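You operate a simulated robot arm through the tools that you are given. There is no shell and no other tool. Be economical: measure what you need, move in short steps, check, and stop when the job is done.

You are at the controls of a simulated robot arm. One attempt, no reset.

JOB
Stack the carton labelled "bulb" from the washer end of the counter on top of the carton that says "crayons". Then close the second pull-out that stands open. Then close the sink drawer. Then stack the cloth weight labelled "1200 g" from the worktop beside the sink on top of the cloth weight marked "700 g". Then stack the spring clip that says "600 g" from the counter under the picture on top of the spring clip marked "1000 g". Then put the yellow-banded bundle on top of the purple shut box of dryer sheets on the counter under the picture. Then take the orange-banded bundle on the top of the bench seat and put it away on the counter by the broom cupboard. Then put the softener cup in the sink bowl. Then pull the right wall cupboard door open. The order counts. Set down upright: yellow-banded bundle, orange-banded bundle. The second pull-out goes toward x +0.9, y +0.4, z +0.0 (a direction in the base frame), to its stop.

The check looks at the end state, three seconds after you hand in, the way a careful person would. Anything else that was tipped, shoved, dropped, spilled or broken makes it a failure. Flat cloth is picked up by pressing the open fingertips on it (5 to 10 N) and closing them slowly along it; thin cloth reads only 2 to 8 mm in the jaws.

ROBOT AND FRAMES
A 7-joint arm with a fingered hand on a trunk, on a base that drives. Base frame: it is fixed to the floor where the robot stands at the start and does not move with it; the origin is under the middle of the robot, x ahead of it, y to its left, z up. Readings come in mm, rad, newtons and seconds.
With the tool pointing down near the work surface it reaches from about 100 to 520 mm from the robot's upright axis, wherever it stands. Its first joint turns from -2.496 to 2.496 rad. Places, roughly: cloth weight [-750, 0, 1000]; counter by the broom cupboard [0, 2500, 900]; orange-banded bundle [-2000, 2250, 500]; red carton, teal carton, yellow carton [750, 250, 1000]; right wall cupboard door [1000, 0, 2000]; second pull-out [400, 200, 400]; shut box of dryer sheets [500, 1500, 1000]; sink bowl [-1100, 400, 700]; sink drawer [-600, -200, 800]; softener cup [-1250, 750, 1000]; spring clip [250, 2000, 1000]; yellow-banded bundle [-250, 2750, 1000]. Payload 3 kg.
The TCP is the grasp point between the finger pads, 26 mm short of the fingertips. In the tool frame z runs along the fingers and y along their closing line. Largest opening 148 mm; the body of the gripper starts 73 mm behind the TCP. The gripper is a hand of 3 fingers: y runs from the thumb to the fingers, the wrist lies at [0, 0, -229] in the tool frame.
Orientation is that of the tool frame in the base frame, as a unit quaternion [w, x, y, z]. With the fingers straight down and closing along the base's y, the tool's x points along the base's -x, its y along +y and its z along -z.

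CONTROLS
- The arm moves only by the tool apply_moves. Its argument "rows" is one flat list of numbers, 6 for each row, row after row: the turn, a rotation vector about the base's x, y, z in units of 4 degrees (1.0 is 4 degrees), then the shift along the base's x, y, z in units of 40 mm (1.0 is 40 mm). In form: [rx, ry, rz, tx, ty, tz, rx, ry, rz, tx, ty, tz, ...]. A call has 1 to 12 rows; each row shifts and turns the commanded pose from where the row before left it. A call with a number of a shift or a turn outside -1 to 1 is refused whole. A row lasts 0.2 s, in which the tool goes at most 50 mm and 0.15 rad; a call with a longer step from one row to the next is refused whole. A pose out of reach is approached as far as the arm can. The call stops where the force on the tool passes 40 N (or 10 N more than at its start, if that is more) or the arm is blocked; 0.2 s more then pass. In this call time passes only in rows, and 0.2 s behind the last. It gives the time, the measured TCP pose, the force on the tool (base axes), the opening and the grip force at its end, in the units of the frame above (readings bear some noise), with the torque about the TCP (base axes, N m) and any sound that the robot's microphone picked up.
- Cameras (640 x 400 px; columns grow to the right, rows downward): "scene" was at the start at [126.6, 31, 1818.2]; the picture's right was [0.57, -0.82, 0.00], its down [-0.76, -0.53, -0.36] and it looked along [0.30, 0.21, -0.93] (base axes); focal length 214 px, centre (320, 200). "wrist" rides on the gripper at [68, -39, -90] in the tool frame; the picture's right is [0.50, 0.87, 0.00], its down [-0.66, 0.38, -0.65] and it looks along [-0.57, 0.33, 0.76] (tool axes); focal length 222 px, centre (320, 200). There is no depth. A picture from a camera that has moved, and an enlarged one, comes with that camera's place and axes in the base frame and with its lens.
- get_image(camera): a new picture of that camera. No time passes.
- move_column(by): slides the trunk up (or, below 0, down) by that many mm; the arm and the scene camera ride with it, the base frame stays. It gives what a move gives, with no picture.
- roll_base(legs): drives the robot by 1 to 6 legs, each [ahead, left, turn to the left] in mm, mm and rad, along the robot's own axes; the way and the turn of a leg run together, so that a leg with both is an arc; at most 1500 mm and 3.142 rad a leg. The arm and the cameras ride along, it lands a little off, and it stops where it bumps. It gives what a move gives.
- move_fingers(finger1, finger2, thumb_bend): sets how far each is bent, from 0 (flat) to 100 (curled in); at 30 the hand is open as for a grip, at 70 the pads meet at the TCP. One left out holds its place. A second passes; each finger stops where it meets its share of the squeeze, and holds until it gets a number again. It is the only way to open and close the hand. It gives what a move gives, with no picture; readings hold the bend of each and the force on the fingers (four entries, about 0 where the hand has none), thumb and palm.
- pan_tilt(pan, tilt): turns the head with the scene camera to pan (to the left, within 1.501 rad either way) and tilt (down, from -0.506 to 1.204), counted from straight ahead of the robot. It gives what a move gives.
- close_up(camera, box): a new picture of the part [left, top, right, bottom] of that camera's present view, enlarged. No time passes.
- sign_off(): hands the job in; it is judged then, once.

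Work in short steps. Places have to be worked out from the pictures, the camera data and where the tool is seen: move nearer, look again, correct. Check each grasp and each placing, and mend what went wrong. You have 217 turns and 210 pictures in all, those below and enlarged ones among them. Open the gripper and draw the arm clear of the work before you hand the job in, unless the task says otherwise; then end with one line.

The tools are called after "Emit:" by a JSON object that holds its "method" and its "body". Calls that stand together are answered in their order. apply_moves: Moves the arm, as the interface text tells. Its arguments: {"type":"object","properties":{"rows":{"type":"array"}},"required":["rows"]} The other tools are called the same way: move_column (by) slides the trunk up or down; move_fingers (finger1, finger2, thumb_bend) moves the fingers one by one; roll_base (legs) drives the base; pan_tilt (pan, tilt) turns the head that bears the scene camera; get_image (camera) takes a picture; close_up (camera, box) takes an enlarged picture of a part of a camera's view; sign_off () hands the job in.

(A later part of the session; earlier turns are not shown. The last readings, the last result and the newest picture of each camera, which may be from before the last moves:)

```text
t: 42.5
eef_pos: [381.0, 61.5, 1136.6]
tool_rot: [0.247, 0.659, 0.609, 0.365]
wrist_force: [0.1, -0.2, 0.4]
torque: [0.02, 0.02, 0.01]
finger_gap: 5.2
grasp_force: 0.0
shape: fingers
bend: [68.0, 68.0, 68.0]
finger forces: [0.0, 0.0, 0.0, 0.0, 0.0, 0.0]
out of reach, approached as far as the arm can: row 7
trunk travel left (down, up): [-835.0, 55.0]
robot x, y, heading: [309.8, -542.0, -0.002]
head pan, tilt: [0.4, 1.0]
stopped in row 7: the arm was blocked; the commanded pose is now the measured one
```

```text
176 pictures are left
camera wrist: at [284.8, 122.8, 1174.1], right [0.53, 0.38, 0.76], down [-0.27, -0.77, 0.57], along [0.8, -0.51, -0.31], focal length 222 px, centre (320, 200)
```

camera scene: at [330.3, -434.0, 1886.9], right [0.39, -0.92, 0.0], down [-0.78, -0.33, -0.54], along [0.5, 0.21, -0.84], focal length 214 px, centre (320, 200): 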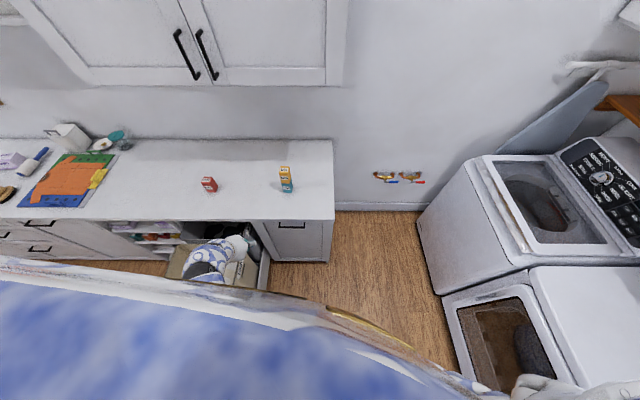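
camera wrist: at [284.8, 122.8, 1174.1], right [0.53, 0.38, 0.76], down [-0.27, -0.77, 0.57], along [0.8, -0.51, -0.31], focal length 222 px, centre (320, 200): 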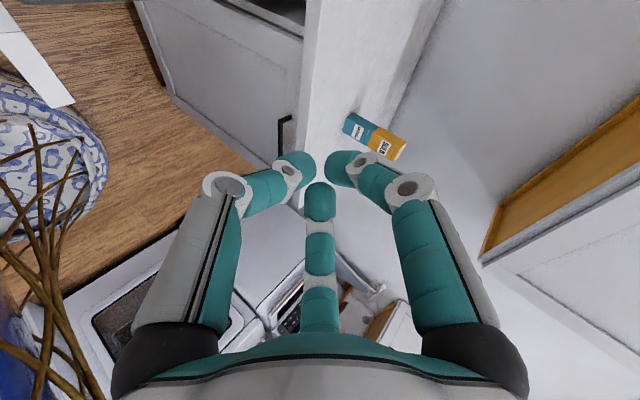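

Tilt reached ~52°, which is enough. Bring the robot a bit nearer, then pull the hand back in front of the panel.

Emit:
{"method": "roll_base", "body": {"legs": [[-37, 82, 0]]}}

Emit:
{"method": "apply_moves", "body": {"rows": [0, 0, 0, -0.9, -0.45, 0, 0, 0, 0, -0.9, -0.45, 0, 0, 0, 0, -0.9, -0.45, 0, 0, 0, 0, -0.9, -0.45, 0, 0, 0, 0, -0.6, -0.3, 0]}}

Emit:
{"method": "get_image", "body": {"camera": "wrist"}}

```text
t: 43.6
eef_pos: [341.4, 144.6, 1137.3]
tool_rot: [0.248, 0.658, 0.61, 0.366]
wrist_force: [0.2, 0.2, -0.1]
torque: [-0.01, -0.01, -0.04]
finger_gap: 5.2
grasp_force: 0.0
shape: fingers
bend: [68.0, 68.0, 68.0]
finger forces: [0.0, 0.0, 0.0, 0.0, 0.0, 0.0]
trunk travel left (down, up): [-835.0, 55.0]
robot x, y, heading: [274.6, -457.7, -0.001]
head pan, tilt: [0.4, 1.0]
```

```text
t: 44.6
eef_pos: [342.5, 94.2, 1130.6]
tool_rot: [0.284, 0.709, 0.548, 0.341]
wrist_force: [0.1, -0.3, 0.1]
torque: [0.0, 0.02, 0.0]
finger_gap: 5.0
grasp_force: 0.1
shape: fingers
bend: [68.0, 68.0, 68.0]
finger forces: [0.0, 0.0, 0.0, 0.0, 0.1, 0.0]
trunk travel left (down, up): [-835.0, 55.0]
robot x, y, heading: [274.9, -458.7, -0.005]
head pan, tilt: [0.4, 1.0]
stopped in row 4: the arm was blocked; the commanded pose is now the measured one
```

```text
175 pictures are left
camera wrist: at [258.9, 171.2, 1165.5], right [0.59, 0.28, 0.76], down [-0.41, -0.71, 0.58], along [0.7, -0.65, -0.3], focal length 222 px, centre (320, 200)
```

wrist: 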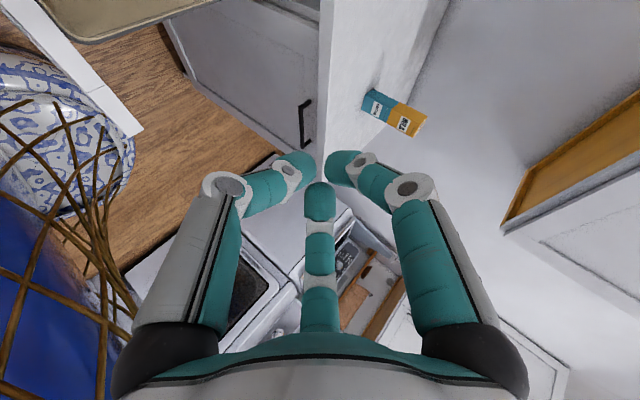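

Sideways tilt fights the wrist. Better: stand in front of the pull-out and tilt the hand forward in the arm's own plane. First return the tool to vertical and drive back in front.

Emit:
{"method": "apply_moves", "body": {"rows": [0, 1, 0, 0, 0, 0, 0, 1, 0, 0, 0, 0, 0, 1, 0, 0, 0, 0, 0, 1, 0, 0, 0, 0, 0, 1, 0, 0, 0, 0, 0, 1, 0, 0, 0, 0, 0, 1, 0, 0, 0, 0, 0, 1, 0, 0, 0, 0, 0, 1, 0, 0, 0, 0, 0, 1, 0, 0, 0, 0, 0, 1, 0, 0, 0, 0, 0, 1, 0, 0, 0, 0]}}

Emit:
{"method": "roll_base", "body": {"legs": [[-68, -30, 0], [-192, 429, 0]]}}

```text
t: 47.2
eef_pos: [338.1, 91.8, 1131.7]
tool_rot: [0.034, 0.785, 0.618, 0.024]
wrist_force: [0.7, -0.9, 0.7]
torque: [0.02, 0.02, 0.03]
finger_gap: 5.1
grasp_force: 0.1
shape: fingers
bend: [68.0, 68.0, 68.0]
finger forces: [0.0, 0.1, 0.0, 0.0, 0.1, 0.0]
trunk travel left (down, up): [-835.0, 55.0]
robot x, y, heading: [273.6, -454.8, -0.003]
head pan, tilt: [0.4, 1.0]
```

```text
t: 50.7
eef_pos: [73.8, 491.5, 1130.2]
tool_rot: [0.035, 0.784, 0.619, 0.025]
wrist_force: [-0.4, -0.3, 0.1]
torque: [-0.02, -0.01, 0.01]
finger_gap: 5.2
grasp_force: 0.0
shape: fingers
bend: [68.0, 68.0, 68.0]
finger forces: [0.0, 0.0, 0.0, 0.0, 0.1, 0.0]
trunk travel left (down, up): [-835.0, 55.0]
robot x, y, heading: [11.5, -60.8, 0.002]
head pan, tilt: [0.4, 1.0]
```

Now move the hand to directly in front of the robot, above the space before the panel.

Emit:
{"method": "apply_moves", "body": {"rows": [0, 0, 0, 0.373, -0.92, 0, 0, 0, 0, 0.373, -0.92, 0, 0, 0, 0, 0.373, -0.92, 0, 0, 0, 0, 0.373, -0.92, 0, 0, 0, 0, 0.373, -0.92, 0, 0, 0, 0, 0.373, -0.92, 0, 0, 0, 0, 0.373, -0.92, 0, 0, 0, 0, 0.373, -0.92, 0, 0, 0, 0, 0.373, -0.92, 0, 0, 0, 0, 0.373, -0.92, 0, 0, 0, 0, 0.373, -0.92, 0, 0, 0, 0, 0.373, -0.92, 0]}}

Emit:
{"method": "get_image", "body": {"camera": "wrist"}}

Emit:
{"method": "get_image", "body": {"camera": "scene"}}

```text
t: 52.0
eef_pos: [253.8, 268.7, 1135.5]
tool_rot: [0.034, 0.837, 0.546, 0.025]
wrist_force: [0.1, -0.2, -0.1]
torque: [0.01, -0.02, 0.02]
finger_gap: 4.7
grasp_force: 0.0
shape: fingers
bend: [68.0, 68.0, 68.0]
finger forces: [0.0, 0.1, 0.1, 0.0, 0.0, 0.0]
trunk travel left (down, up): [-835.0, 55.0]
robot x, y, heading: [9.4, -59.8, 0.001]
head pan, tilt: [0.4, 1.0]
stopped in row 6: the arm was blocked; the commanded pose is now the measured one
```

```text
174 pictures are left
camera wrist: at [238.8, 350.5, 1222.1], right [0.99, 0.11, 0.07], down [0.03, -0.73, 0.68], along [0.13, -0.67, -0.73], focal length 222 px, centre (320, 200)
```

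wrist: 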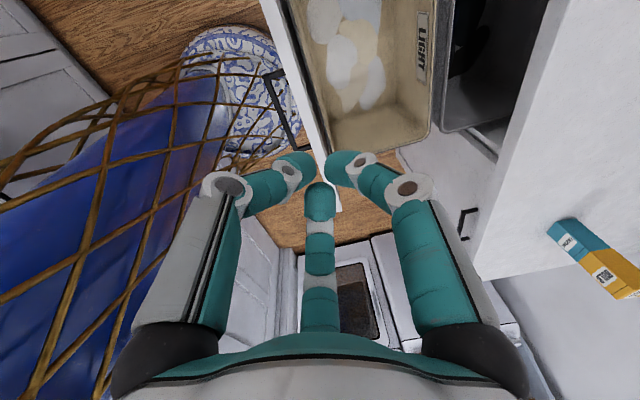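

```text
173 pictures are left
camera scene: at [156.9, -33.0, 1890.4], right [0.39, -0.92, 0.0], down [-0.77, -0.33, -0.54], along [0.5, 0.21, -0.84], focal length 214 px, centre (320, 200)
```

scene: 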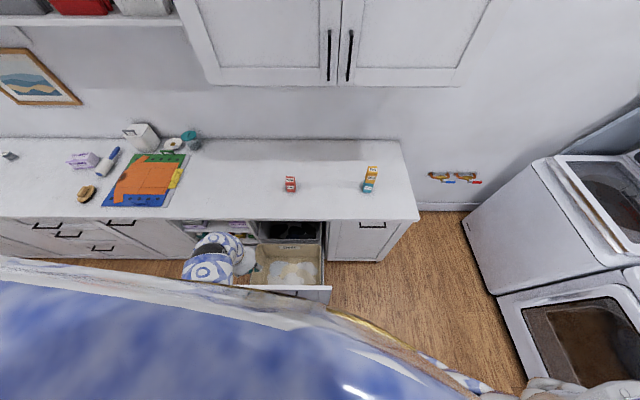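

Near the body at this height the cage blocks. I'll work from the right-hand side instead, lowered, with fingers pointing radially outward. Move hand out, drive to the right, and lower the trunk.

Emit:
{"method": "apply_moves", "body": {"rows": [0, 0, 0, 0.6, 0.8, 0, 0, 0, 0, 0.6, 0.8, 0, 0, 0, 0, 0.6, 0.8, 0]}}

Emit:
{"method": "roll_base", "body": {"legs": [[238, -444, 0]]}}

Emit:
{"method": "apply_moves", "body": {"rows": [0, 0, 0, -0.98, 0.12, 0, 0, 0, 0, -0.98, 0.12, 0, 0, 0, 0, -0.98, 0.12, 0]}}

Emit:
{"method": "get_image", "body": {"camera": "wrist"}}

```text
t: 52.8
eef_pos: [324.5, 366.3, 1134.7]
tool_rot: [0.035, 0.835, 0.548, 0.023]
wrist_force: [0.3, 0.9, -0.9]
torque: [0.01, 0.01, 0.01]
finger_gap: 4.8
grasp_force: 0.0
shape: fingers
bend: [68.0, 68.0, 68.0]
finger forces: [0.1, 0.0, 0.0, 0.0, 0.0, 0.0]
trunk travel left (down, up): [-835.0, 55.0]
robot x, y, heading: [9.6, -57.5, 0.002]
head pan, tilt: [0.4, 1.0]
```

```text
t: 55.8
eef_pos: [561.3, -76.0, 1136.0]
tool_rot: [0.034, 0.835, 0.549, 0.025]
wrist_force: [0.0, -0.2, 0.0]
torque: [0.0, 0.01, -0.02]
finger_gap: 5.0
grasp_force: 0.1
shape: fingers
bend: [68.0, 68.0, 68.0]
finger forces: [0.1, 0.0, 0.0, 0.1, 0.0, 0.1]
trunk travel left (down, up): [-835.0, 55.0]
robot x, y, heading: [250.1, -499.9, -0.001]
head pan, tilt: [0.4, 1.0]
```

```text
t: 56.6
eef_pos: [443.8, -61.7, 1136.6]
tool_rot: [0.035, 0.835, 0.548, 0.025]
wrist_force: [-0.9, -0.4, 0.0]
torque: [0.03, -0.04, 0.02]
finger_gap: 4.9
grasp_force: 0.2
shape: fingers
bend: [68.0, 68.0, 68.0]
finger forces: [0.1, 0.0, 0.0, 0.1, 0.0, 0.0]
trunk travel left (down, up): [-835.0, 55.0]
robot x, y, heading: [249.1, -503.1, 0.008]
head pan, tilt: [0.4, 1.0]
```

```text
172 pictures are left
camera wrist: at [427.6, 19.3, 1222.5], right [0.99, 0.11, 0.08], down [0.03, -0.73, 0.68], along [0.13, -0.67, -0.73], focal length 222 px, centre (320, 200)
```

wrist: 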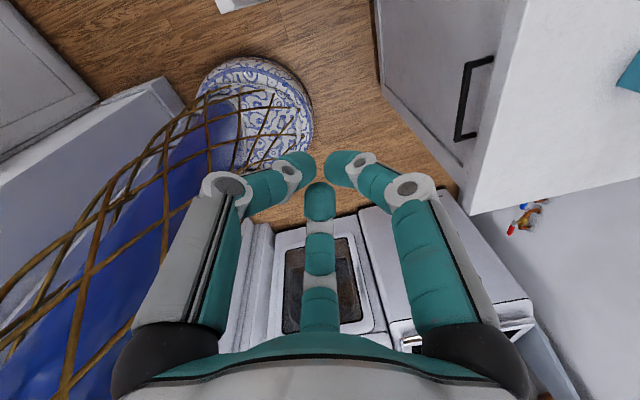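

Lower the trunk by 420 here, in the free space right of the pull-out.

Emit:
{"method": "move_column", "body": {"by": -420}}

Emit:
{"method": "get_image", "body": {"camera": "wrist"}}

Emit:
{"method": "get_image", "body": {"camera": "scene"}}

```text
refused: -420 is not a number from -400 to 400
```

```text
171 pictures are left
camera wrist: at [427.6, 19.3, 1222.5], right [0.99, 0.11, 0.08], down [0.03, -0.73, 0.68], along [0.13, -0.67, -0.73], focal length 222 px, centre (320, 200)
```

wrist: 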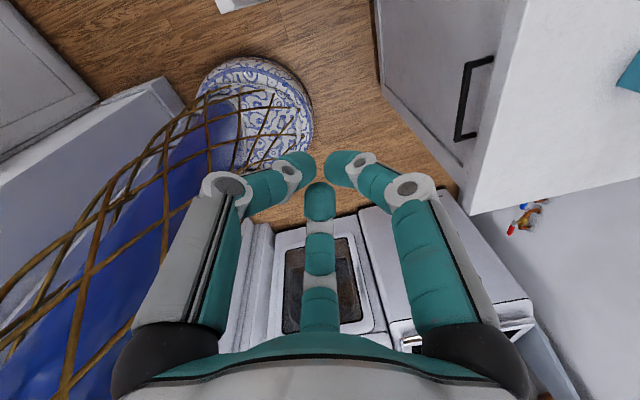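

```text
170 pictures are left
camera scene: at [394.5, -474.5, 1891.0], right [0.39, -0.92, 0.0], down [-0.77, -0.33, -0.54], along [0.5, 0.21, -0.84], focal length 214 px, centre (320, 200)
```

scene: 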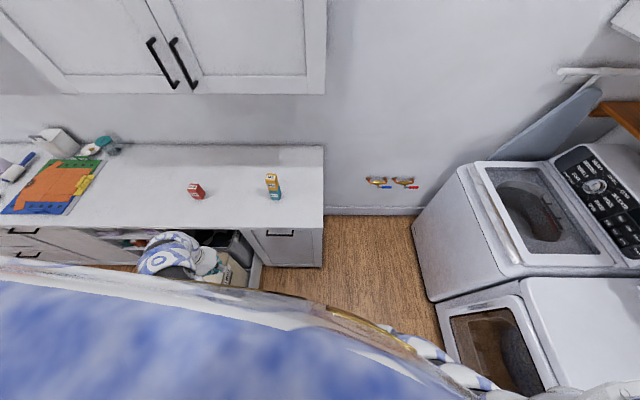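

Use −400.

Emit:
{"method": "move_column", "body": {"by": -400}}

Emit:
{"method": "apply_moves", "body": {"rows": [0.913, -0.407, 0, 0.16, 0.37, 0.02, 0.913, -0.407, 0, 0.16, 0.37, 0.04, 0.913, -0.407, 0, 0.16, 0.37, 0.08, 0.913, -0.407, 0, 0.16, 0.37, 0.1, 0.913, -0.407, 0, 0.16, 0.36, 0.13, 0.913, -0.407, 0, 0.15, 0.35, 0.16]}}

Emit:
{"method": "get_image", "body": {"camera": "wrist"}}

Emit:
{"method": "get_image", "body": {"camera": "scene"}}

```text
t: 60.4
eef_pos: [444.3, -61.8, 735.8]
tool_rot: [0.034, 0.835, 0.549, 0.024]
wrist_force: [0.1, -0.4, -0.6]
torque: [0.0, -0.01, 0.0]
finger_gap: 4.9
grasp_force: 0.2
shape: fingers
bend: [68.0, 68.0, 68.0]
finger forces: [0.0, 0.1, 0.0, 0.1, 0.1, 0.0]
trunk travel left (down, up): [-435.0, 455.0]
robot x, y, heading: [255.1, -503.2, 0.002]
head pan, tilt: [0.4, 1.0]
```

```text
t: 61.8
eef_pos: [482.3, 27.6, 758.0]
tool_rot: [-0.08, 0.821, 0.529, 0.2]
wrist_force: [0.6, -0.6, 0.0]
torque: [0.03, -0.04, -0.01]
finger_gap: 4.6
grasp_force: 0.1
shape: fingers
bend: [68.0, 68.0, 68.0]
finger forces: [0.0, 0.1, 0.0, 0.1, 0.1, 0.1]
trunk travel left (down, up): [-435.0, 455.0]
robot x, y, heading: [252.2, -503.7, 0.001]
head pan, tilt: [0.4, 1.0]
```

```text
169 pictures are left
camera wrist: at [449.4, 70.3, 864.1], right [0.96, 0.05, 0.28], down [-0.06, -0.93, 0.36], along [0.27, -0.36, -0.89], focal length 222 px, centre (320, 200)
```

wrist: 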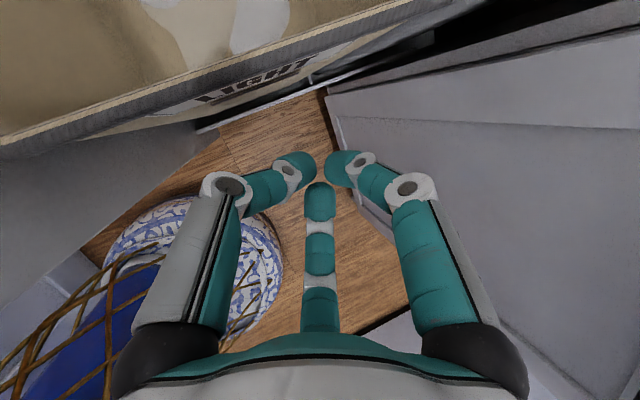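

```text
168 pictures are left
camera scene: at [395.5, -474.4, 1490.9], right [0.39, -0.92, 0.0], down [-0.77, -0.33, -0.54], along [0.5, 0.21, -0.84], focal length 214 px, centre (320, 200)
```

scene: 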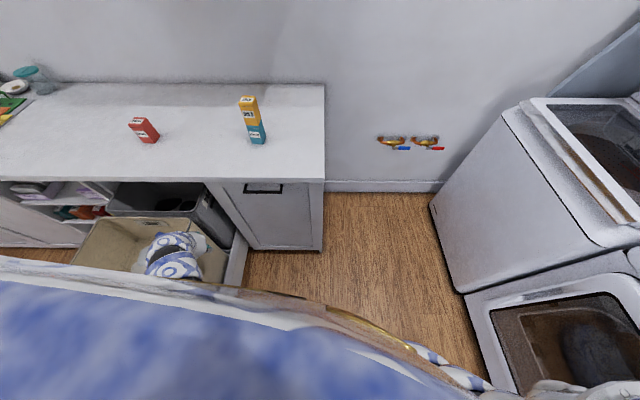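

The hand is beside the bin, right of the panel. Swing it out to the front side of the panel (n≈200, t≈-230).

Emit:
{"method": "apply_moves", "body": {"rows": [0, 0, 0, -0.73, -0.557, 0, 0, 0, 0, -0.73, -0.557, 0, 0, 0, 0, -0.73, -0.557, 0, 0, 0, 0, -0.73, -0.557, 0, 0, 0, 0, -0.73, -0.557, 0, 0, 0, 0, -0.73, -0.557, 0, 0, 0, 0, -0.73, -0.557, 0]}}

Emit:
{"method": "get_image", "body": {"camera": "wrist"}}

```text
t: 62.7
eef_pos: [530.9, -58.2, 764.6]
tool_rot: [-0.064, 0.872, 0.439, 0.208]
wrist_force: [-0.2, -0.7, -0.4]
torque: [0.0, -0.03, -0.02]
finger_gap: 4.8
grasp_force: 0.1
shape: fingers
bend: [68.0, 68.0, 68.0]
finger forces: [0.0, 0.0, 0.0, 0.1, 0.0, 0.0]
trunk travel left (down, up): [-435.0, 455.0]
robot x, y, heading: [253.1, -500.7, 0.004]
head pan, tilt: [0.4, 1.0]
stopped in row 4: the arm was blocked; the commanded pose is now the measured one
```

```text
167 pictures are left
camera wrist: at [507.1, -10.0, 871.0], right [0.95, -0.16, 0.27], down [-0.25, -0.91, 0.34], along [0.19, -0.39, -0.9], focal length 222 px, centre (320, 200)
```

wrist: 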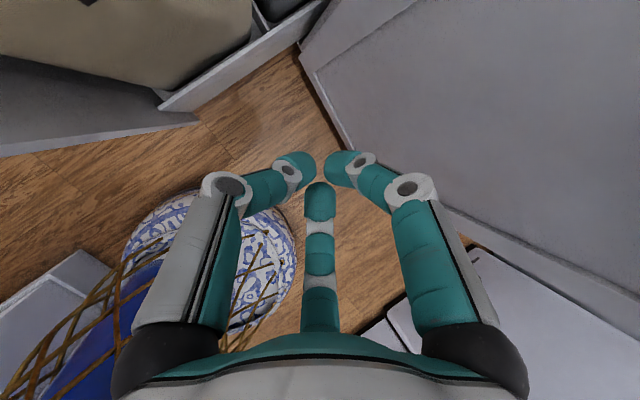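

The arm can't fold in below ~480 mm radius here. New approach: raise, reposition robot so that the spot in front of the panel is ~500 mm away diagonally, then descend there and push.

Emit:
{"method": "move_column", "body": {"by": 400}}

Emit:
{"method": "roll_base", "body": {"legs": [[-53, 42, 0]]}}

Emit:
{"method": "apply_moves", "body": {"rows": [0, 0, 0, -0.884, 0.192, 0, 0, 0, 0, -0.884, 0.192, 0, 0, 0, 0, -0.884, 0.192, 0, 0, 0, 0, -0.884, 0.192, 0, 0, 0, 0, -0.884, 0.192, 0, 0, 0, 0, -0.884, 0.192, 0, 0, 0, 0, -0.884, 0.192, 0]}}

Emit:
{"method": "get_image", "body": {"camera": "wrist"}}

```text
t: 66.5
eef_pos: [521.5, -58.1, 1166.5]
tool_rot: [-0.063, 0.87, 0.442, 0.21]
wrist_force: [0.1, -0.6, -0.6]
torque: [-0.01, 0.0, 0.0]
finger_gap: 5.0
grasp_force: 0.1
shape: fingers
bend: [68.0, 68.0, 68.0]
finger forces: [0.1, 0.0, 0.1, 0.0, 0.1, 0.1]
trunk travel left (down, up): [-835.0, 55.0]
robot x, y, heading: [249.0, -501.7, 0.003]
head pan, tilt: [0.4, 1.0]
```

```text
t: 67.5
eef_pos: [466.7, -17.4, 1166.0]
tool_rot: [-0.062, 0.87, 0.441, 0.21]
wrist_force: [0.0, -0.1, -0.2]
torque: [-0.02, -0.03, 0.0]
finger_gap: 4.6
grasp_force: 0.0
shape: fingers
bend: [68.0, 68.0, 68.0]
finger forces: [0.0, 0.0, 0.1, 0.1, 0.1, 0.0]
trunk travel left (down, up): [-835.0, 55.0]
robot x, y, heading: [197.0, -456.8, 0.005]
head pan, tilt: [0.4, 1.0]
```

```text
t: 68.5
eef_pos: [447.1, 0.8, 1165.2]
tool_rot: [-0.047, 0.903, 0.368, 0.217]
wrist_force: [0.6, -0.4, -0.3]
torque: [-0.01, 0.02, 0.04]
finger_gap: 5.0
grasp_force: 0.1
shape: fingers
bend: [68.0, 68.0, 68.0]
finger forces: [0.0, 0.0, 0.0, 0.0, 0.0, 0.1]
trunk travel left (down, up): [-835.0, 55.0]
robot x, y, heading: [195.4, -456.1, 0.001]
head pan, tilt: [0.4, 1.0]
stopped in row 4: the arm was blocked; the commanded pose is now the measured one
```

```text
166 pictures are left
camera wrist: at [431.0, 50.6, 1271.5], right [0.91, -0.31, 0.28], down [-0.39, -0.86, 0.34], along [0.14, -0.42, -0.9], focal length 222 px, centre (320, 200)
```

wrist: 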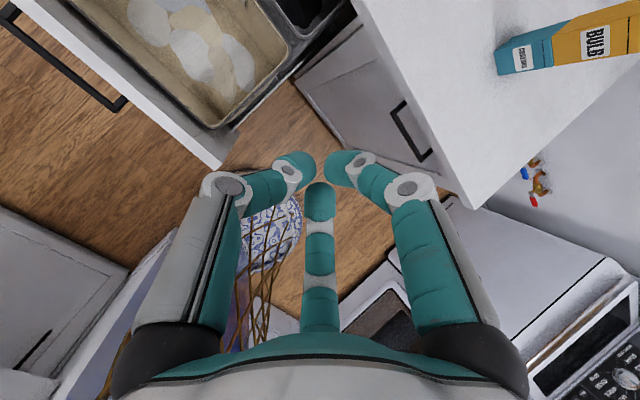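

The tool yaw has drifted near a wrist limit each time. Untilt and turn the tool back +70° about vertical to a neutral wrist posture.

Emit:
{"method": "apply_moves", "body": {"rows": [-0.565, 0.825, 0, 0, 0, 0, -0.565, 0.825, 0, 0, 0, 0, -0.565, 0.825, 0, 0, 0, 0, -0.565, 0.825, 0, 0, 0, 0, -0.565, 0.825, 0, 0, 0, 0, -0.565, 0.825, 0, 0, 0, 0, 0, 0, 1, 0, 0, 0, 0, 0, 1, 0, 0, 0, 0, 0, 1, 0, 0, 0, 0, 0, 1, 0, 0, 0, 0, 0, 1, 0, 0, 0, 0, 0, 1, 0, 0, 0]}}

Emit:
{"method": "apply_moves", "body": {"rows": [0, 0, 1, 0, 0, 0, 0, 0, 1, 0, 0, 0, 0, 0, 1, 0, 0, 0, 0, 0, 1, 0, 0, 0, 0, 0, 1, 0, 0, 0, 0, 0, 1, 0, 0, 0, 0, 0, 1, 0, 0, 0, 0, 0, 1, 0, 0, 0, 0, 0, 1, 0, 0, 0, 0, 0, 1, 0, 0, 0, 0, 0, 1, 0, 0, 0, 0, 0, 1, 0, 0, 0]}}

Emit:
{"method": "apply_moves", "body": {"rows": [0, 0, 0, -0.884, 0.192, 0, 0, 0, 0, -0.884, 0.192, 0, 0, 0, 0, -0.884, 0.192, 0, 0, 0, 0, -0.884, 0.192, 0, 0, 0, 0, -0.884, 0.192, 0]}}

```text
t: 71.1
eef_pos: [447.9, 0.2, 1150.9]
tool_rot: [-0.005, 0.825, 0.565, 0.012]
wrist_force: [0.5, 0.6, -0.3]
torque: [0.0, 0.02, -0.03]
finger_gap: 4.7
grasp_force: 0.1
shape: fingers
bend: [68.0, 68.0, 68.0]
finger forces: [0.1, 0.0, 0.0, 0.0, 0.0, 0.0]
out of reach, approached as far as the arm can: row 6, 7
trunk travel left (down, up): [-835.0, 55.0]
robot x, y, heading: [192.7, -461.8, 0.001]
head pan, tilt: [0.4, 1.0]
```

```text
t: 73.7
eef_pos: [453.9, -2.3, 1146.7]
tool_rot: [-0.011, 0.524, 0.852, 0.009]
wrist_force: [0.0, -0.3, -0.2]
torque: [-0.01, 0.0, 0.02]
finger_gap: 4.7
grasp_force: 0.1
shape: fingers
bend: [68.0, 68.0, 68.0]
finger forces: [0.0, 0.0, 0.1, 0.1, 0.1, 0.0]
out of reach, approached as far as the arm can: row 11
trunk travel left (down, up): [-835.0, 55.0]
robot x, y, heading: [198.6, -458.2, 0.002]
head pan, tilt: [0.4, 1.0]
```

```text
t: 74.9
eef_pos: [276.7, 35.4, 1147.5]
tool_rot: [-0.01, 0.524, 0.852, 0.008]
wrist_force: [0.5, -0.3, 0.3]
torque: [-0.02, -0.01, 0.02]
finger_gap: 4.9
grasp_force: 0.0
shape: fingers
bend: [68.0, 68.0, 68.0]
finger forces: [0.1, 0.1, 0.0, 0.0, 0.1, 0.0]
trunk travel left (down, up): [-835.0, 55.0]
robot x, y, heading: [196.2, -461.8, 0.002]
head pan, tilt: [0.4, 1.0]
```

Free movement again. Shift to n≈215, tilt 24° toward the panel, then lower.

Emit:
{"method": "apply_moves", "body": {"rows": [0, 0, 0, -0.6, -0.27, -0.3, 0, 0, 0, -0.6, -0.27, -0.3, 0.408, -0.913, 0, 0, 0, 0, 0.408, -0.913, 0, 0, 0, 0, 0.408, -0.913, 0, 0, 0, 0, 0.408, -0.913, 0, 0, 0, 0, 0.408, -0.913, 0, 0, 0, 0, 0.408, -0.913, 0, 0, 0, 0]}}

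Emit:
{"method": "get_image", "body": {"camera": "wrist"}}

```text
t: 76.4
eef_pos: [338.3, 21.5, 1125.6]
tool_rot: [0.077, 0.584, 0.798, 0.124]
wrist_force: [-0.1, -0.4, 0.1]
torque: [0.01, 0.03, 0.0]
finger_gap: 4.9
grasp_force: 0.1
shape: fingers
bend: [68.0, 68.0, 68.0]
finger forces: [0.0, 0.1, 0.0, 0.0, 0.0, 0.0]
trunk travel left (down, up): [-835.0, 55.0]
robot x, y, heading: [198.4, -460.6, -0.003]
head pan, tilt: [0.4, 1.0]
stopped in row 7: the arm was blocked; the commanded pose is now the measured one
```

```text
165 pictures are left
camera wrist: at [257.2, 65.7, 1201.5], right [0.64, 0.72, 0.26], down [0.37, -0.59, 0.72], along [0.67, -0.36, -0.64], focal length 222 px, centre (320, 200)
```

wrist: 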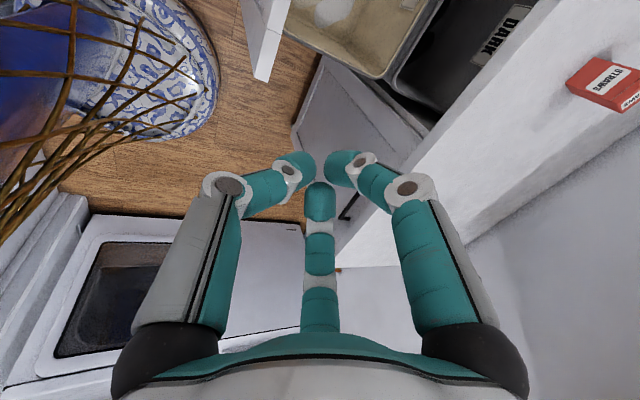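

Sideways tilt is limited, so use a vertical fist for a first push. Untilt, shift back to n≈215, and lower in front of the panel.

Emit:
{"method": "apply_moves", "body": {"rows": [-0.374, 0.926, 0, 0, 0, 0, -0.374, 0.926, 0, 0, 0, 0, -0.374, 0.926, 0, 0, 0, 0, -0.374, 0.926, 0, 0, 0, 0, 0, 0, 0, -0.9, 0.1, 0, 0, 0, 0, -0.9, 0.1, 0, 0, 0, 0, -0.9, 0.1, 0]}}

Emit:
{"method": "get_image", "body": {"camera": "wrist"}}

```text
t: 78.0
eef_pos: [225.4, 32.2, 1126.7]
tool_rot: [0.004, 0.588, 0.809, 0.005]
wrist_force: [-0.6, 0.2, -0.4]
torque: [-0.03, -0.03, 0.04]
finger_gap: 5.1
grasp_force: 0.0
shape: fingers
bend: [68.0, 68.0, 68.0]
finger forces: [0.0, 0.1, 0.0, 0.0, 0.0, 0.0]
trunk travel left (down, up): [-835.0, 55.0]
robot x, y, heading: [197.0, -460.2, 0.001]
head pan, tilt: [0.4, 1.0]
```

```text
164 pictures are left
camera wrist: at [166.7, 85.3, 1216.0], right [0.67, 0.74, 0.01], down [0.55, -0.51, 0.66], along [0.49, -0.44, -0.75], focal length 222 px, centre (320, 200)
```

wrist: 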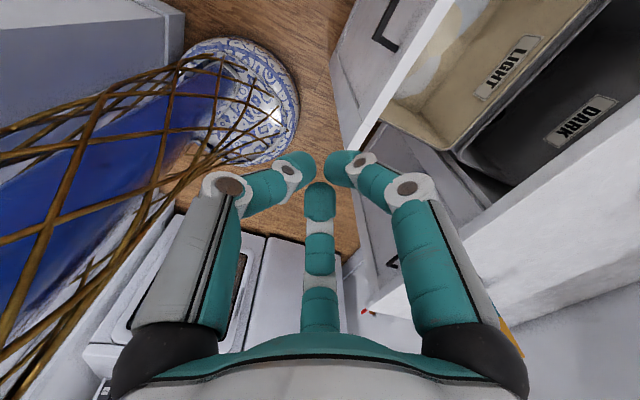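

The panel is just ahead of the hand. Lower the trunk 330.

Emit:
{"method": "move_column", "body": {"by": -330}}

Emit:
{"method": "get_image", "body": {"camera": "wrist"}}

```text
t: 81.2
eef_pos: [227.1, 32.5, 796.3]
tool_rot: [0.004, 0.589, 0.808, 0.005]
wrist_force: [0.0, 0.1, 0.2]
torque: [0.0, 0.01, 0.01]
finger_gap: 4.8
grasp_force: 0.1
shape: fingers
bend: [68.0, 68.0, 68.0]
finger forces: [0.1, 0.1, 0.0, 0.0, 0.0, 0.0]
trunk travel left (down, up): [-505.0, 385.0]
robot x, y, heading: [197.1, -457.9, -0.001]
head pan, tilt: [0.4, 1.0]
```

```text
163 pictures are left
camera wrist: at [167.8, 85.5, 886.6], right [0.67, 0.74, 0.01], down [0.55, -0.51, 0.66], along [0.49, -0.44, -0.75], focal length 222 px, centre (320, 200)
```

wrist: 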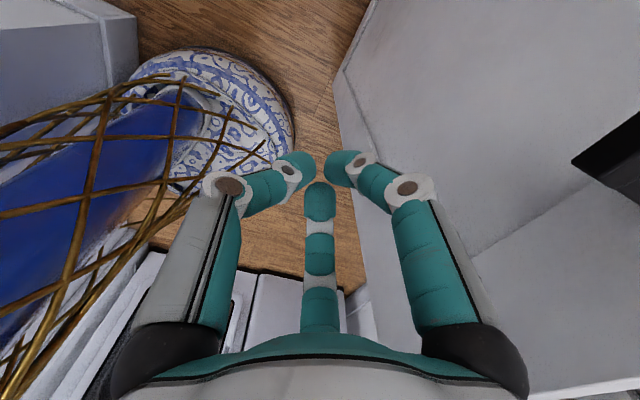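

Hand is in front of the panel, right of the handle. Push toward +n.

Emit:
{"method": "apply_moves", "body": {"rows": [0, 0, 0, 0.57, 0.255, 0, 0, 0, 0, 0.57, 0.255, 0, 0, 0, 0, 0.57, 0.255, 0, 0, 0, 0, 0.57, 0.255, 0, 0, 0, 0, 0.57, 0.255, 0, 0, 0, 0, 0.57, 0.255, 0, 0, 0, 0, 0.57, 0.255, 0, 0, 0, 0, 0.57, 0.255, 0]}}

Emit:
{"method": "get_image", "body": {"camera": "wrist"}}

```text
t: 83.0
eef_pos: [410.4, 114.9, 798.6]
tool_rot: [0.003, 0.59, 0.808, 0.005]
wrist_force: [-0.2, 0.7, 0.3]
torque: [-0.01, -0.02, 0.01]
finger_gap: 4.6
grasp_force: 0.1
shape: fingers
bend: [68.0, 68.0, 68.0]
finger forces: [0.0, 0.0, 0.1, 0.1, 0.1, 0.0]
trunk travel left (down, up): [-505.0, 385.0]
robot x, y, heading: [196.5, -459.1, 0.003]
head pan, tilt: [0.4, 1.0]
```

```text
162 pictures are left
camera wrist: at [351.3, 168.3, 887.6], right [0.67, 0.74, 0.01], down [0.55, -0.51, 0.66], along [0.49, -0.44, -0.75], focal length 222 px, centre (320, 200)
```

wrist: 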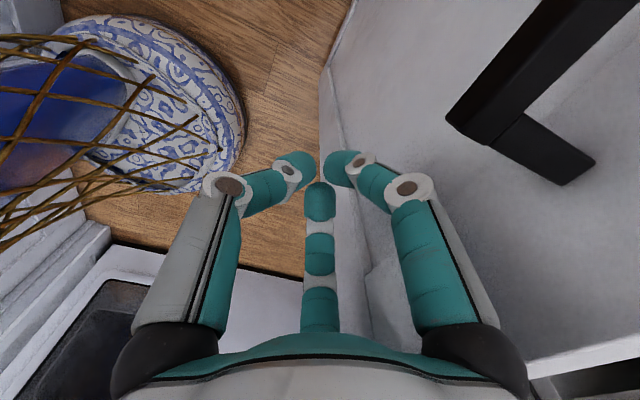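

The panel is being pushed easily. Continue carefully toward n≈520.

Emit:
{"method": "apply_moves", "body": {"rows": [0, 0, 0, 0.57, 0.255, 0, 0, 0, 0, 0.57, 0.255, 0, 0, 0, 0, 0.57, 0.255, 0, 0, 0, 0, 0.3, 0.134, 0, 0, 0, 0, 0.23, 0.1, 0]}}

Emit:
{"method": "get_image", "body": {"camera": "wrist"}}

Emit:
{"method": "get_image", "body": {"camera": "scene"}}

```text
t: 84.2
eef_pos: [498.7, 153.2, 797.1]
tool_rot: [0.004, 0.589, 0.808, 0.004]
wrist_force: [-0.7, 0.0, 0.4]
torque: [-0.01, 0.01, -0.01]
finger_gap: 4.6
grasp_force: 0.2
shape: fingers
bend: [68.0, 68.0, 68.0]
finger forces: [0.1, 0.0, 0.1, 0.0, 0.0, 0.0]
trunk travel left (down, up): [-505.0, 385.0]
robot x, y, heading: [200.7, -456.9, 0.006]
head pan, tilt: [0.4, 1.0]
```

```text
161 pictures are left
camera wrist: at [439.9, 206.8, 886.6], right [0.67, 0.74, 0.01], down [0.55, -0.51, 0.66], along [0.49, -0.44, -0.75], focal length 222 px, centre (320, 200)
```

wrist: 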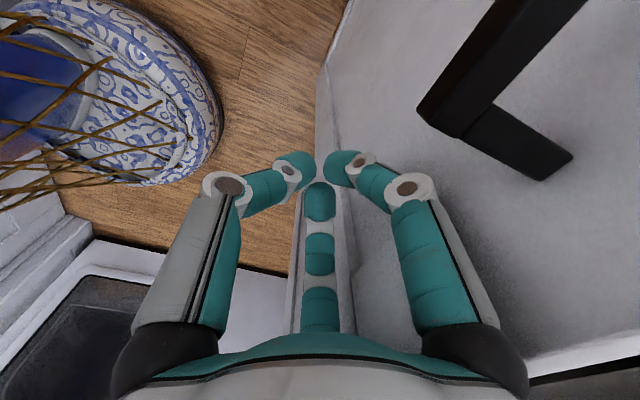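

```text
160 pictures are left
camera scene: at [342.8, -432.6, 1560.9], right [0.39, -0.92, 0.0], down [-0.77, -0.33, -0.54], along [0.5, 0.21, -0.84], focal length 214 px, centre (320, 200)
```

scene: 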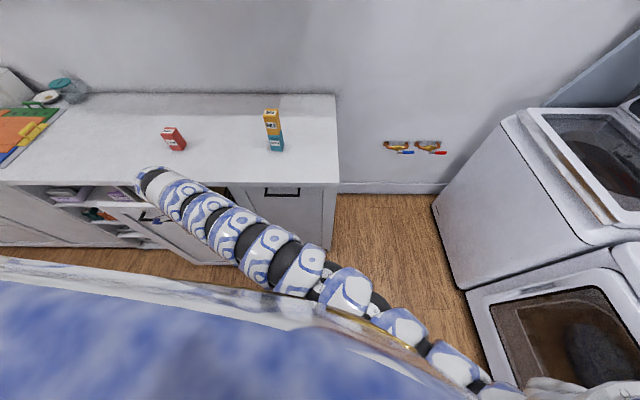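

Nearly closed. Continue in small steps till the stop or contact.

Emit:
{"method": "apply_moves", "body": {"rows": [0, 0, 0, 0.2, 0.09, 0, 0, 0, 0, 0.2, 0.09, 0, 0, 0, 0, 0.2, 0.09, 0, 0, 0, 0, 0.2, 0.09, 0]}}

Emit:
{"method": "get_image", "body": {"camera": "wrist"}}

Emit:
{"method": "close_up", "body": {"camera": "scene", "box": [60, 140, 340, 280]}}

```text
t: 85.2
eef_pos: [506.0, 158.5, 798.5]
tool_rot: [0.003, 0.589, 0.808, 0.005]
wrist_force: [0.6, 0.2, -0.1]
torque: [-0.01, 0.0, -0.01]
finger_gap: 4.7
grasp_force: 0.2
shape: fingers
bend: [68.0, 68.0, 68.0]
finger forces: [0.1, 0.0, 0.1, 0.0, 0.0, 0.0]
out of reach, approached as far as the arm can: row 2, 3, 4
trunk travel left (down, up): [-505.0, 385.0]
robot x, y, heading: [197.6, -461.6, 0.001]
head pan, tilt: [0.4, 1.0]
```

```text
159 pictures are left
camera wrist: at [447.5, 210.7, 887.2], right [0.67, 0.74, 0.01], down [0.55, -0.51, 0.66], along [0.49, -0.44, -0.75], focal length 222 px, centre (320, 200)
```

wrist: 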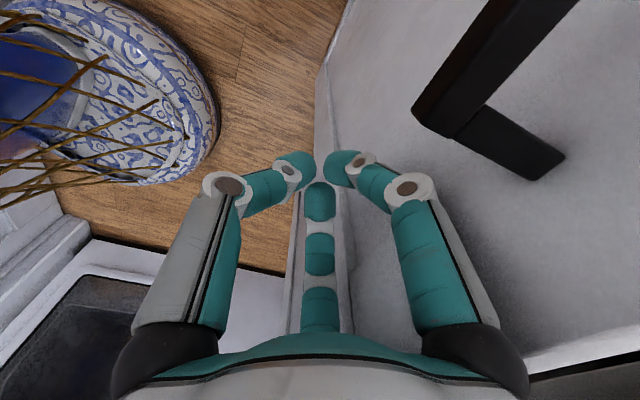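

```text
2.29 times, centred on (200, 210) of scene
camera zoom: at [342.5, -432.5, 1560.9], right [0.39, -0.92, 0.0], down [-0.77, -0.33, -0.54], along [0.5, 0.21, -0.84], focal length 490 px, centre (594, 177)
```

zoom: 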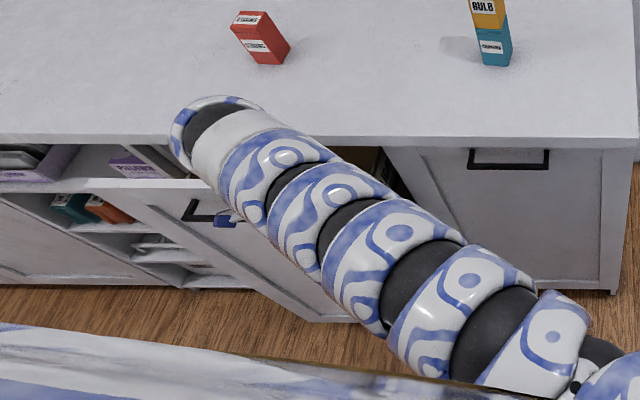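

Arm reached its limit with the panel not fully in. Retract, drive forward 100, turn the tool so one finger points forward, open a bit, and push again.

Emit:
{"method": "apply_moves", "body": {"rows": [0, 0, 0, -0.9, -0.4, 0, 0, 0, 0, -0.9, -0.4, 0, 0, 0, 0, -0.9, -0.4, 0, 0, 0, 0, -0.9, -0.4, 0, 0, 0, 0, -0.6, -0.27, 0]}}

Emit:
{"method": "roll_base", "body": {"legs": [[91, 41, 0]]}}

Emit:
{"method": "apply_moves", "body": {"rows": [0, 0, 1, 0, 0, 0, 0, 0, 1, 0, 0, 0, 0, 0, 1, 0, 0, 0, 0, 0, 1, 0, 0, 0, 0, 0, 1, 0, 0, 0, 0, 0, 1, 0, 0, 0, 0, 0, 1, 0, 0, 0, 0, 0, 1, 0, 0, 0, 0, 0, 1, 0, 0, 0, 0, 0, 1, 0, 0, 0, 0, 0, 1, 0, 0, 0, 0, 0, 1, 0, 0, 0]}}

Emit:
{"method": "get_image", "body": {"camera": "wrist"}}

```text
t: 86.4
eef_pos: [338.6, 82.3, 797.9]
tool_rot: [0.004, 0.589, 0.808, 0.004]
wrist_force: [0.1, -0.1, 0.1]
torque: [0.0, 0.01, 0.03]
finger_gap: 4.9
grasp_force: 0.2
shape: fingers
bend: [68.0, 68.0, 68.0]
finger forces: [0.0, 0.0, 0.0, 0.0, 0.0, 0.1]
trunk travel left (down, up): [-505.0, 385.0]
robot x, y, heading: [200.4, -460.2, -0.002]
head pan, tilt: [0.4, 1.0]
```

```text
t: 87.6
eef_pos: [428.8, 123.3, 797.3]
tool_rot: [0.003, 0.589, 0.808, 0.005]
wrist_force: [0.9, -0.4, 0.0]
torque: [0.0, 0.0, -0.01]
finger_gap: 4.6
grasp_force: 0.1
shape: fingers
bend: [68.0, 68.0, 68.0]
finger forces: [0.1, 0.1, 0.0, 0.1, 0.1, 0.0]
trunk travel left (down, up): [-505.0, 385.0]
robot x, y, heading: [292.0, -415.9, 0.002]
head pan, tilt: [0.4, 1.0]
```

```text
t: 90.2
eef_pos: [428.3, 123.5, 797.0]
tool_rot: [0.001, 0.209, 0.978, 0.005]
wrist_force: [0.4, 0.3, -0.3]
torque: [0.01, 0.01, 0.0]
finger_gap: 4.8
grasp_force: 0.1
shape: fingers
bend: [68.0, 68.0, 68.0]
finger forces: [0.1, 0.0, 0.1, 0.0, 0.0, 0.0]
trunk travel left (down, up): [-505.0, 385.0]
robot x, y, heading: [289.6, -418.3, 0.005]
head pan, tilt: [0.4, 1.0]
```

```text
157 pictures are left
camera wrist: at [351.0, 115.5, 886.3], right [-0.1, 0.99, 0.01], down [0.75, 0.07, 0.66], along [0.65, 0.07, -0.75], focal length 222 px, centre (320, 200)
```

wrist: 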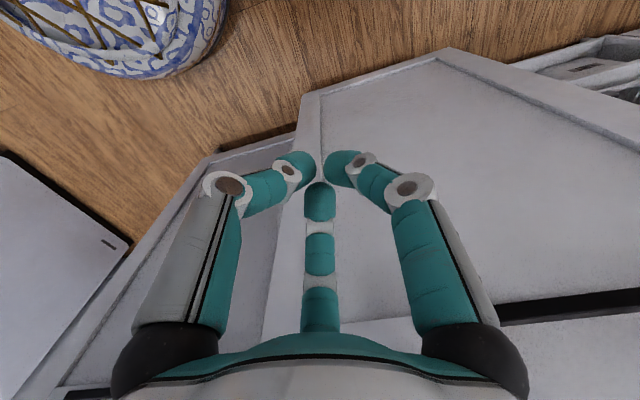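

Good view. Open the fingers so the forward finger leads, then push slowly.

Emit:
{"method": "move_fingers", "body": {"finger1": 25, "finger2": 25, "thumb_bend": 25}}

Emit:
{"method": "apply_moves", "body": {"rows": [0, 0, 0, 0.34, 0.15, 0, 0, 0, 0, 0.34, 0.15, 0, 0, 0, 0, 0.34, 0.15, 0, 0, 0, 0, 0.34, 0.15, 0, 0, 0, 0, 0.23, 0.1, 0]}}

Emit:
{"method": "get_image", "body": {"camera": "wrist"}}

```text
t: 91.2
eef_pos: [428.3, 124.2, 796.6]
tool_rot: [0.002, 0.209, 0.978, 0.006]
wrist_force: [0.9, 0.6, 0.0]
torque: [-0.01, -0.03, 0.0]
finger_gap: 136.9
grasp_force: 0.1
shape: fingers
bend: [25.0, 25.0, 25.0]
finger forces: [0.0, 0.1, 0.0, 0.0, 0.1, 0.0]
trunk travel left (down, up): [-505.0, 385.0]
robot x, y, heading: [287.4, -417.0, 0.003]
head pan, tilt: [0.4, 1.0]
```

```text
t: 92.4
eef_pos: [493.9, 150.7, 796.5]
tool_rot: [0.001, 0.209, 0.978, 0.006]
wrist_force: [0.6, 0.7, 0.4]
torque: [0.01, -0.01, 0.0]
finger_gap: 136.7
grasp_force: 0.1
shape: fingers
bend: [25.0, 25.0, 25.0]
finger forces: [0.0, 0.0, 0.0, 0.0, 0.0, 0.0]
trunk travel left (down, up): [-505.0, 385.0]
robot x, y, heading: [287.4, -417.5, 0.002]
head pan, tilt: [0.4, 1.0]
```

```text
156 pictures are left
camera wrist: at [415.2, 143.5, 886.4], right [-0.1, 0.99, 0.01], down [0.75, 0.07, 0.66], along [0.65, 0.07, -0.75], focal length 222 px, centre (320, 200)
```

wrist: 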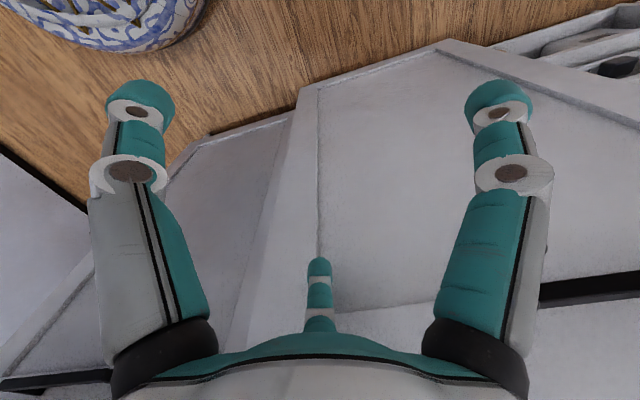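

Raise 48 mm so the palm clears above the counter top while the fingertip still meets the panel; then push on.

Emit:
{"method": "apply_moves", "body": {"rows": [0, 0, 0, 0, 0, 0.6, 0, 0, 0, 0, 0, 0.6, 0, 0, 0, 0.23, 0.1, 0, 0, 0, 0, 0.23, 0.1, 0, 0, 0, 0, 0.23, 0.1, 0]}}

Emit:
{"method": "get_image", "body": {"camera": "wrist"}}

Emit:
{"method": "close_up", "body": {"camera": "scene", "box": [0, 140, 280, 300]}}

```text
t: 93.6
eef_pos: [521.5, 164.4, 844.8]
tool_rot: [0.001, 0.21, 0.978, 0.007]
wrist_force: [-0.1, -0.5, 0.5]
torque: [0.02, 0.0, 0.0]
finger_gap: 137.0
grasp_force: 0.2
shape: fingers
bend: [25.0, 25.0, 25.0]
finger forces: [0.1, 0.1, 0.0, 0.0, 0.0, 0.1]
trunk travel left (down, up): [-505.0, 385.0]
robot x, y, heading: [292.3, -418.4, -0.002]
head pan, tilt: [0.4, 1.0]
```

```text
155 pictures are left
camera wrist: at [442.6, 155.9, 934.0], right [-0.1, 0.99, 0.01], down [0.75, 0.07, 0.66], along [0.65, 0.07, -0.75], focal length 222 px, centre (320, 200)
```

wrist: 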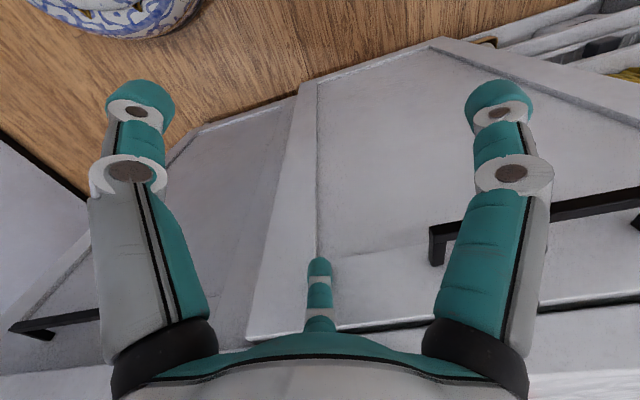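

```text
2.29 times, centred on (140, 220) of scene
camera zoom: at [433.3, -391.1, 1560.9], right [0.39, -0.92, 0.0], down [-0.77, -0.33, -0.54], along [0.5, 0.21, -0.84], focal length 490 px, centre (731, 154)
```

zoom: 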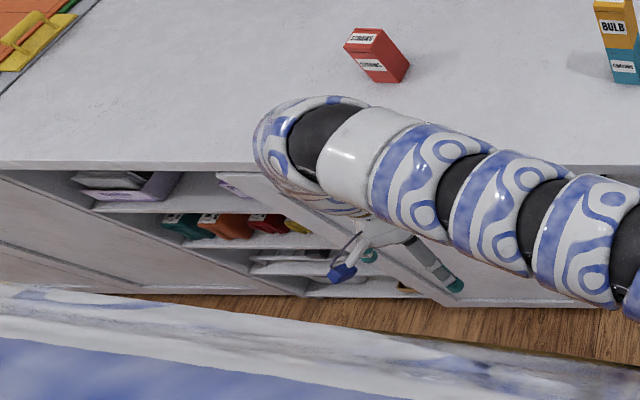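

Not yet in contact by force; keep pushing in small steps.

Emit:
{"method": "apply_moves", "body": {"rows": [0, 0, 0, 0.23, 0.1, 0, 0, 0, 0, 0.23, 0.1, 0, 0, 0, 0, 0.23, 0.1, 0, 0, 0, 0, 0.23, 0.1, 0]}}

Emit:
{"method": "get_image", "body": {"camera": "wrist"}}

```text
t: 94.6
eef_pos: [552.6, 178.4, 845.1]
tool_rot: [0.001, 0.207, 0.978, 0.005]
wrist_force: [-26.6, -16.0, 7.1]
torque: [0.55, -1.38, -0.88]
finger_gap: 136.7
grasp_force: 14.8
shape: fingers
bend: [25.0, 36.0, 25.0]
finger forces: [0.1, 29.8, 0.0, 0.0, 0.1, 0.0]
trunk travel left (down, up): [-505.0, 385.0]
robot x, y, heading: [287.9, -416.6, 0.005]
head pan, tilt: [0.4, 1.0]
```

```text
153 pictures are left
camera wrist: at [473.7, 170.2, 935.2], right [-0.11, 0.99, 0.01], down [0.75, 0.07, 0.66], along [0.65, 0.08, -0.75], focal length 222 px, centre (320, 200)
```

wrist: 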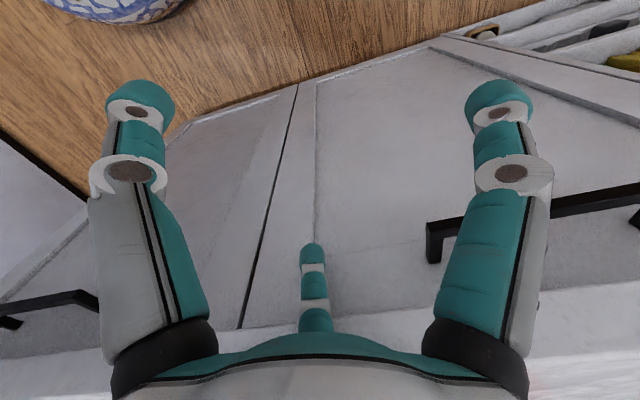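

Panel is flush with its neighbour and the force rose at the stop: pull-out closed. Back off, raise, and look toward the sink side.

Emit:
{"method": "apply_moves", "body": {"rows": [0, 0, 0, -0.8, -0.36, 0, 0, 0, 0, -0.8, -0.36, 0, 0, 0, 0, -0.8, -0.36, 0, 0, 0, 0, -0.8, -0.36, 0, 0, 0, 0, -0.8, -0.36, 0]}}

Emit:
{"method": "move_column", "body": {"by": 330}}

Emit:
{"method": "close_up", "body": {"camera": "scene", "box": [0, 140, 320, 340]}}

Emit:
{"method": "pan_tilt", "body": {"pan": 1.5, "tilt": 0.6}}

Emit:
{"method": "get_image", "body": {"camera": "scene"}}

```text
t: 96.0
eef_pos: [426.7, 133.4, 897.2]
tool_rot: [0.035, 0.209, 0.976, 0.048]
wrist_force: [-0.5, -0.6, -0.6]
torque: [-0.03, -0.02, 0.0]
finger_gap: 136.9
grasp_force: 0.1
shape: fingers
bend: [25.0, 25.0, 25.0]
finger forces: [0.1, 0.1, 0.0, 0.0, 0.1, 0.0]
trunk travel left (down, up): [-505.0, 385.0]
robot x, y, heading: [289.9, -418.6, 0.002]
head pan, tilt: [0.4, 1.0]
stopped in row 5: the arm was blocked; the commanded pose is now the measured one
```

```text
t: 99.2
eef_pos: [428.5, 134.4, 1226.0]
tool_rot: [0.035, 0.21, 0.976, 0.048]
wrist_force: [0.2, 0.0, -0.4]
torque: [0.02, -0.02, -0.02]
finger_gap: 137.0
grasp_force: 0.0
shape: fingers
bend: [25.0, 25.0, 25.0]
finger forces: [0.0, 0.1, 0.1, 0.1, 0.0, 0.0]
trunk travel left (down, up): [-835.0, 55.0]
robot x, y, heading: [288.4, -418.5, 0.007]
head pan, tilt: [0.4, 1.0]
```

```text
2.00 times, centred on (160, 240) of scene
camera zoom: at [433.4, -391.2, 1890.9], right [0.39, -0.92, 0.0], down [-0.77, -0.33, -0.54], along [0.5, 0.21, -0.84], focal length 429 px, centre (640, 120)
```

zoom: 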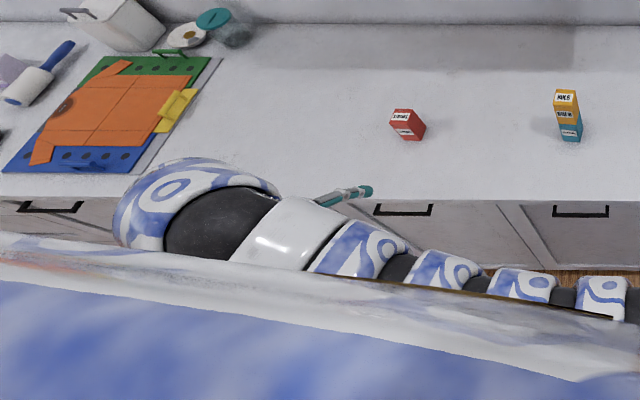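

```text
t: 100.5
eef_pos: [427.1, 133.6, 1226.3]
tool_rot: [0.035, 0.209, 0.976, 0.049]
wrist_force: [0.6, 0.7, 1.0]
torque: [0.01, 0.03, -0.01]
finger_gap: 136.7
grasp_force: 0.1
shape: fingers
bend: [25.0, 25.0, 25.0]
finger forces: [0.0, 0.0, 0.0, 0.0, 0.1, 0.1]
trunk travel left (down, up): [-835.0, 55.0]
robot x, y, heading: [296.0, -418.4, 0.0]
head pan, tilt: [1.499, 0.6]
```

```text
151 pictures are left
camera scene: at [375.5, -330.3, 1922.9], right [1.0, -0.07, 0.0], down [-0.04, -0.56, -0.82], along [0.06, 0.82, -0.57], focal length 214 px, centre (320, 200)
```

scene: 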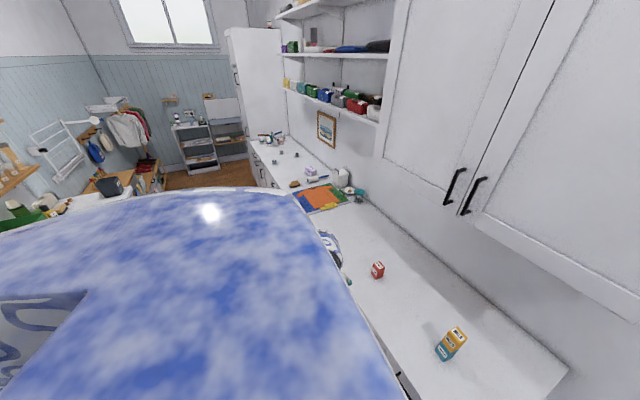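

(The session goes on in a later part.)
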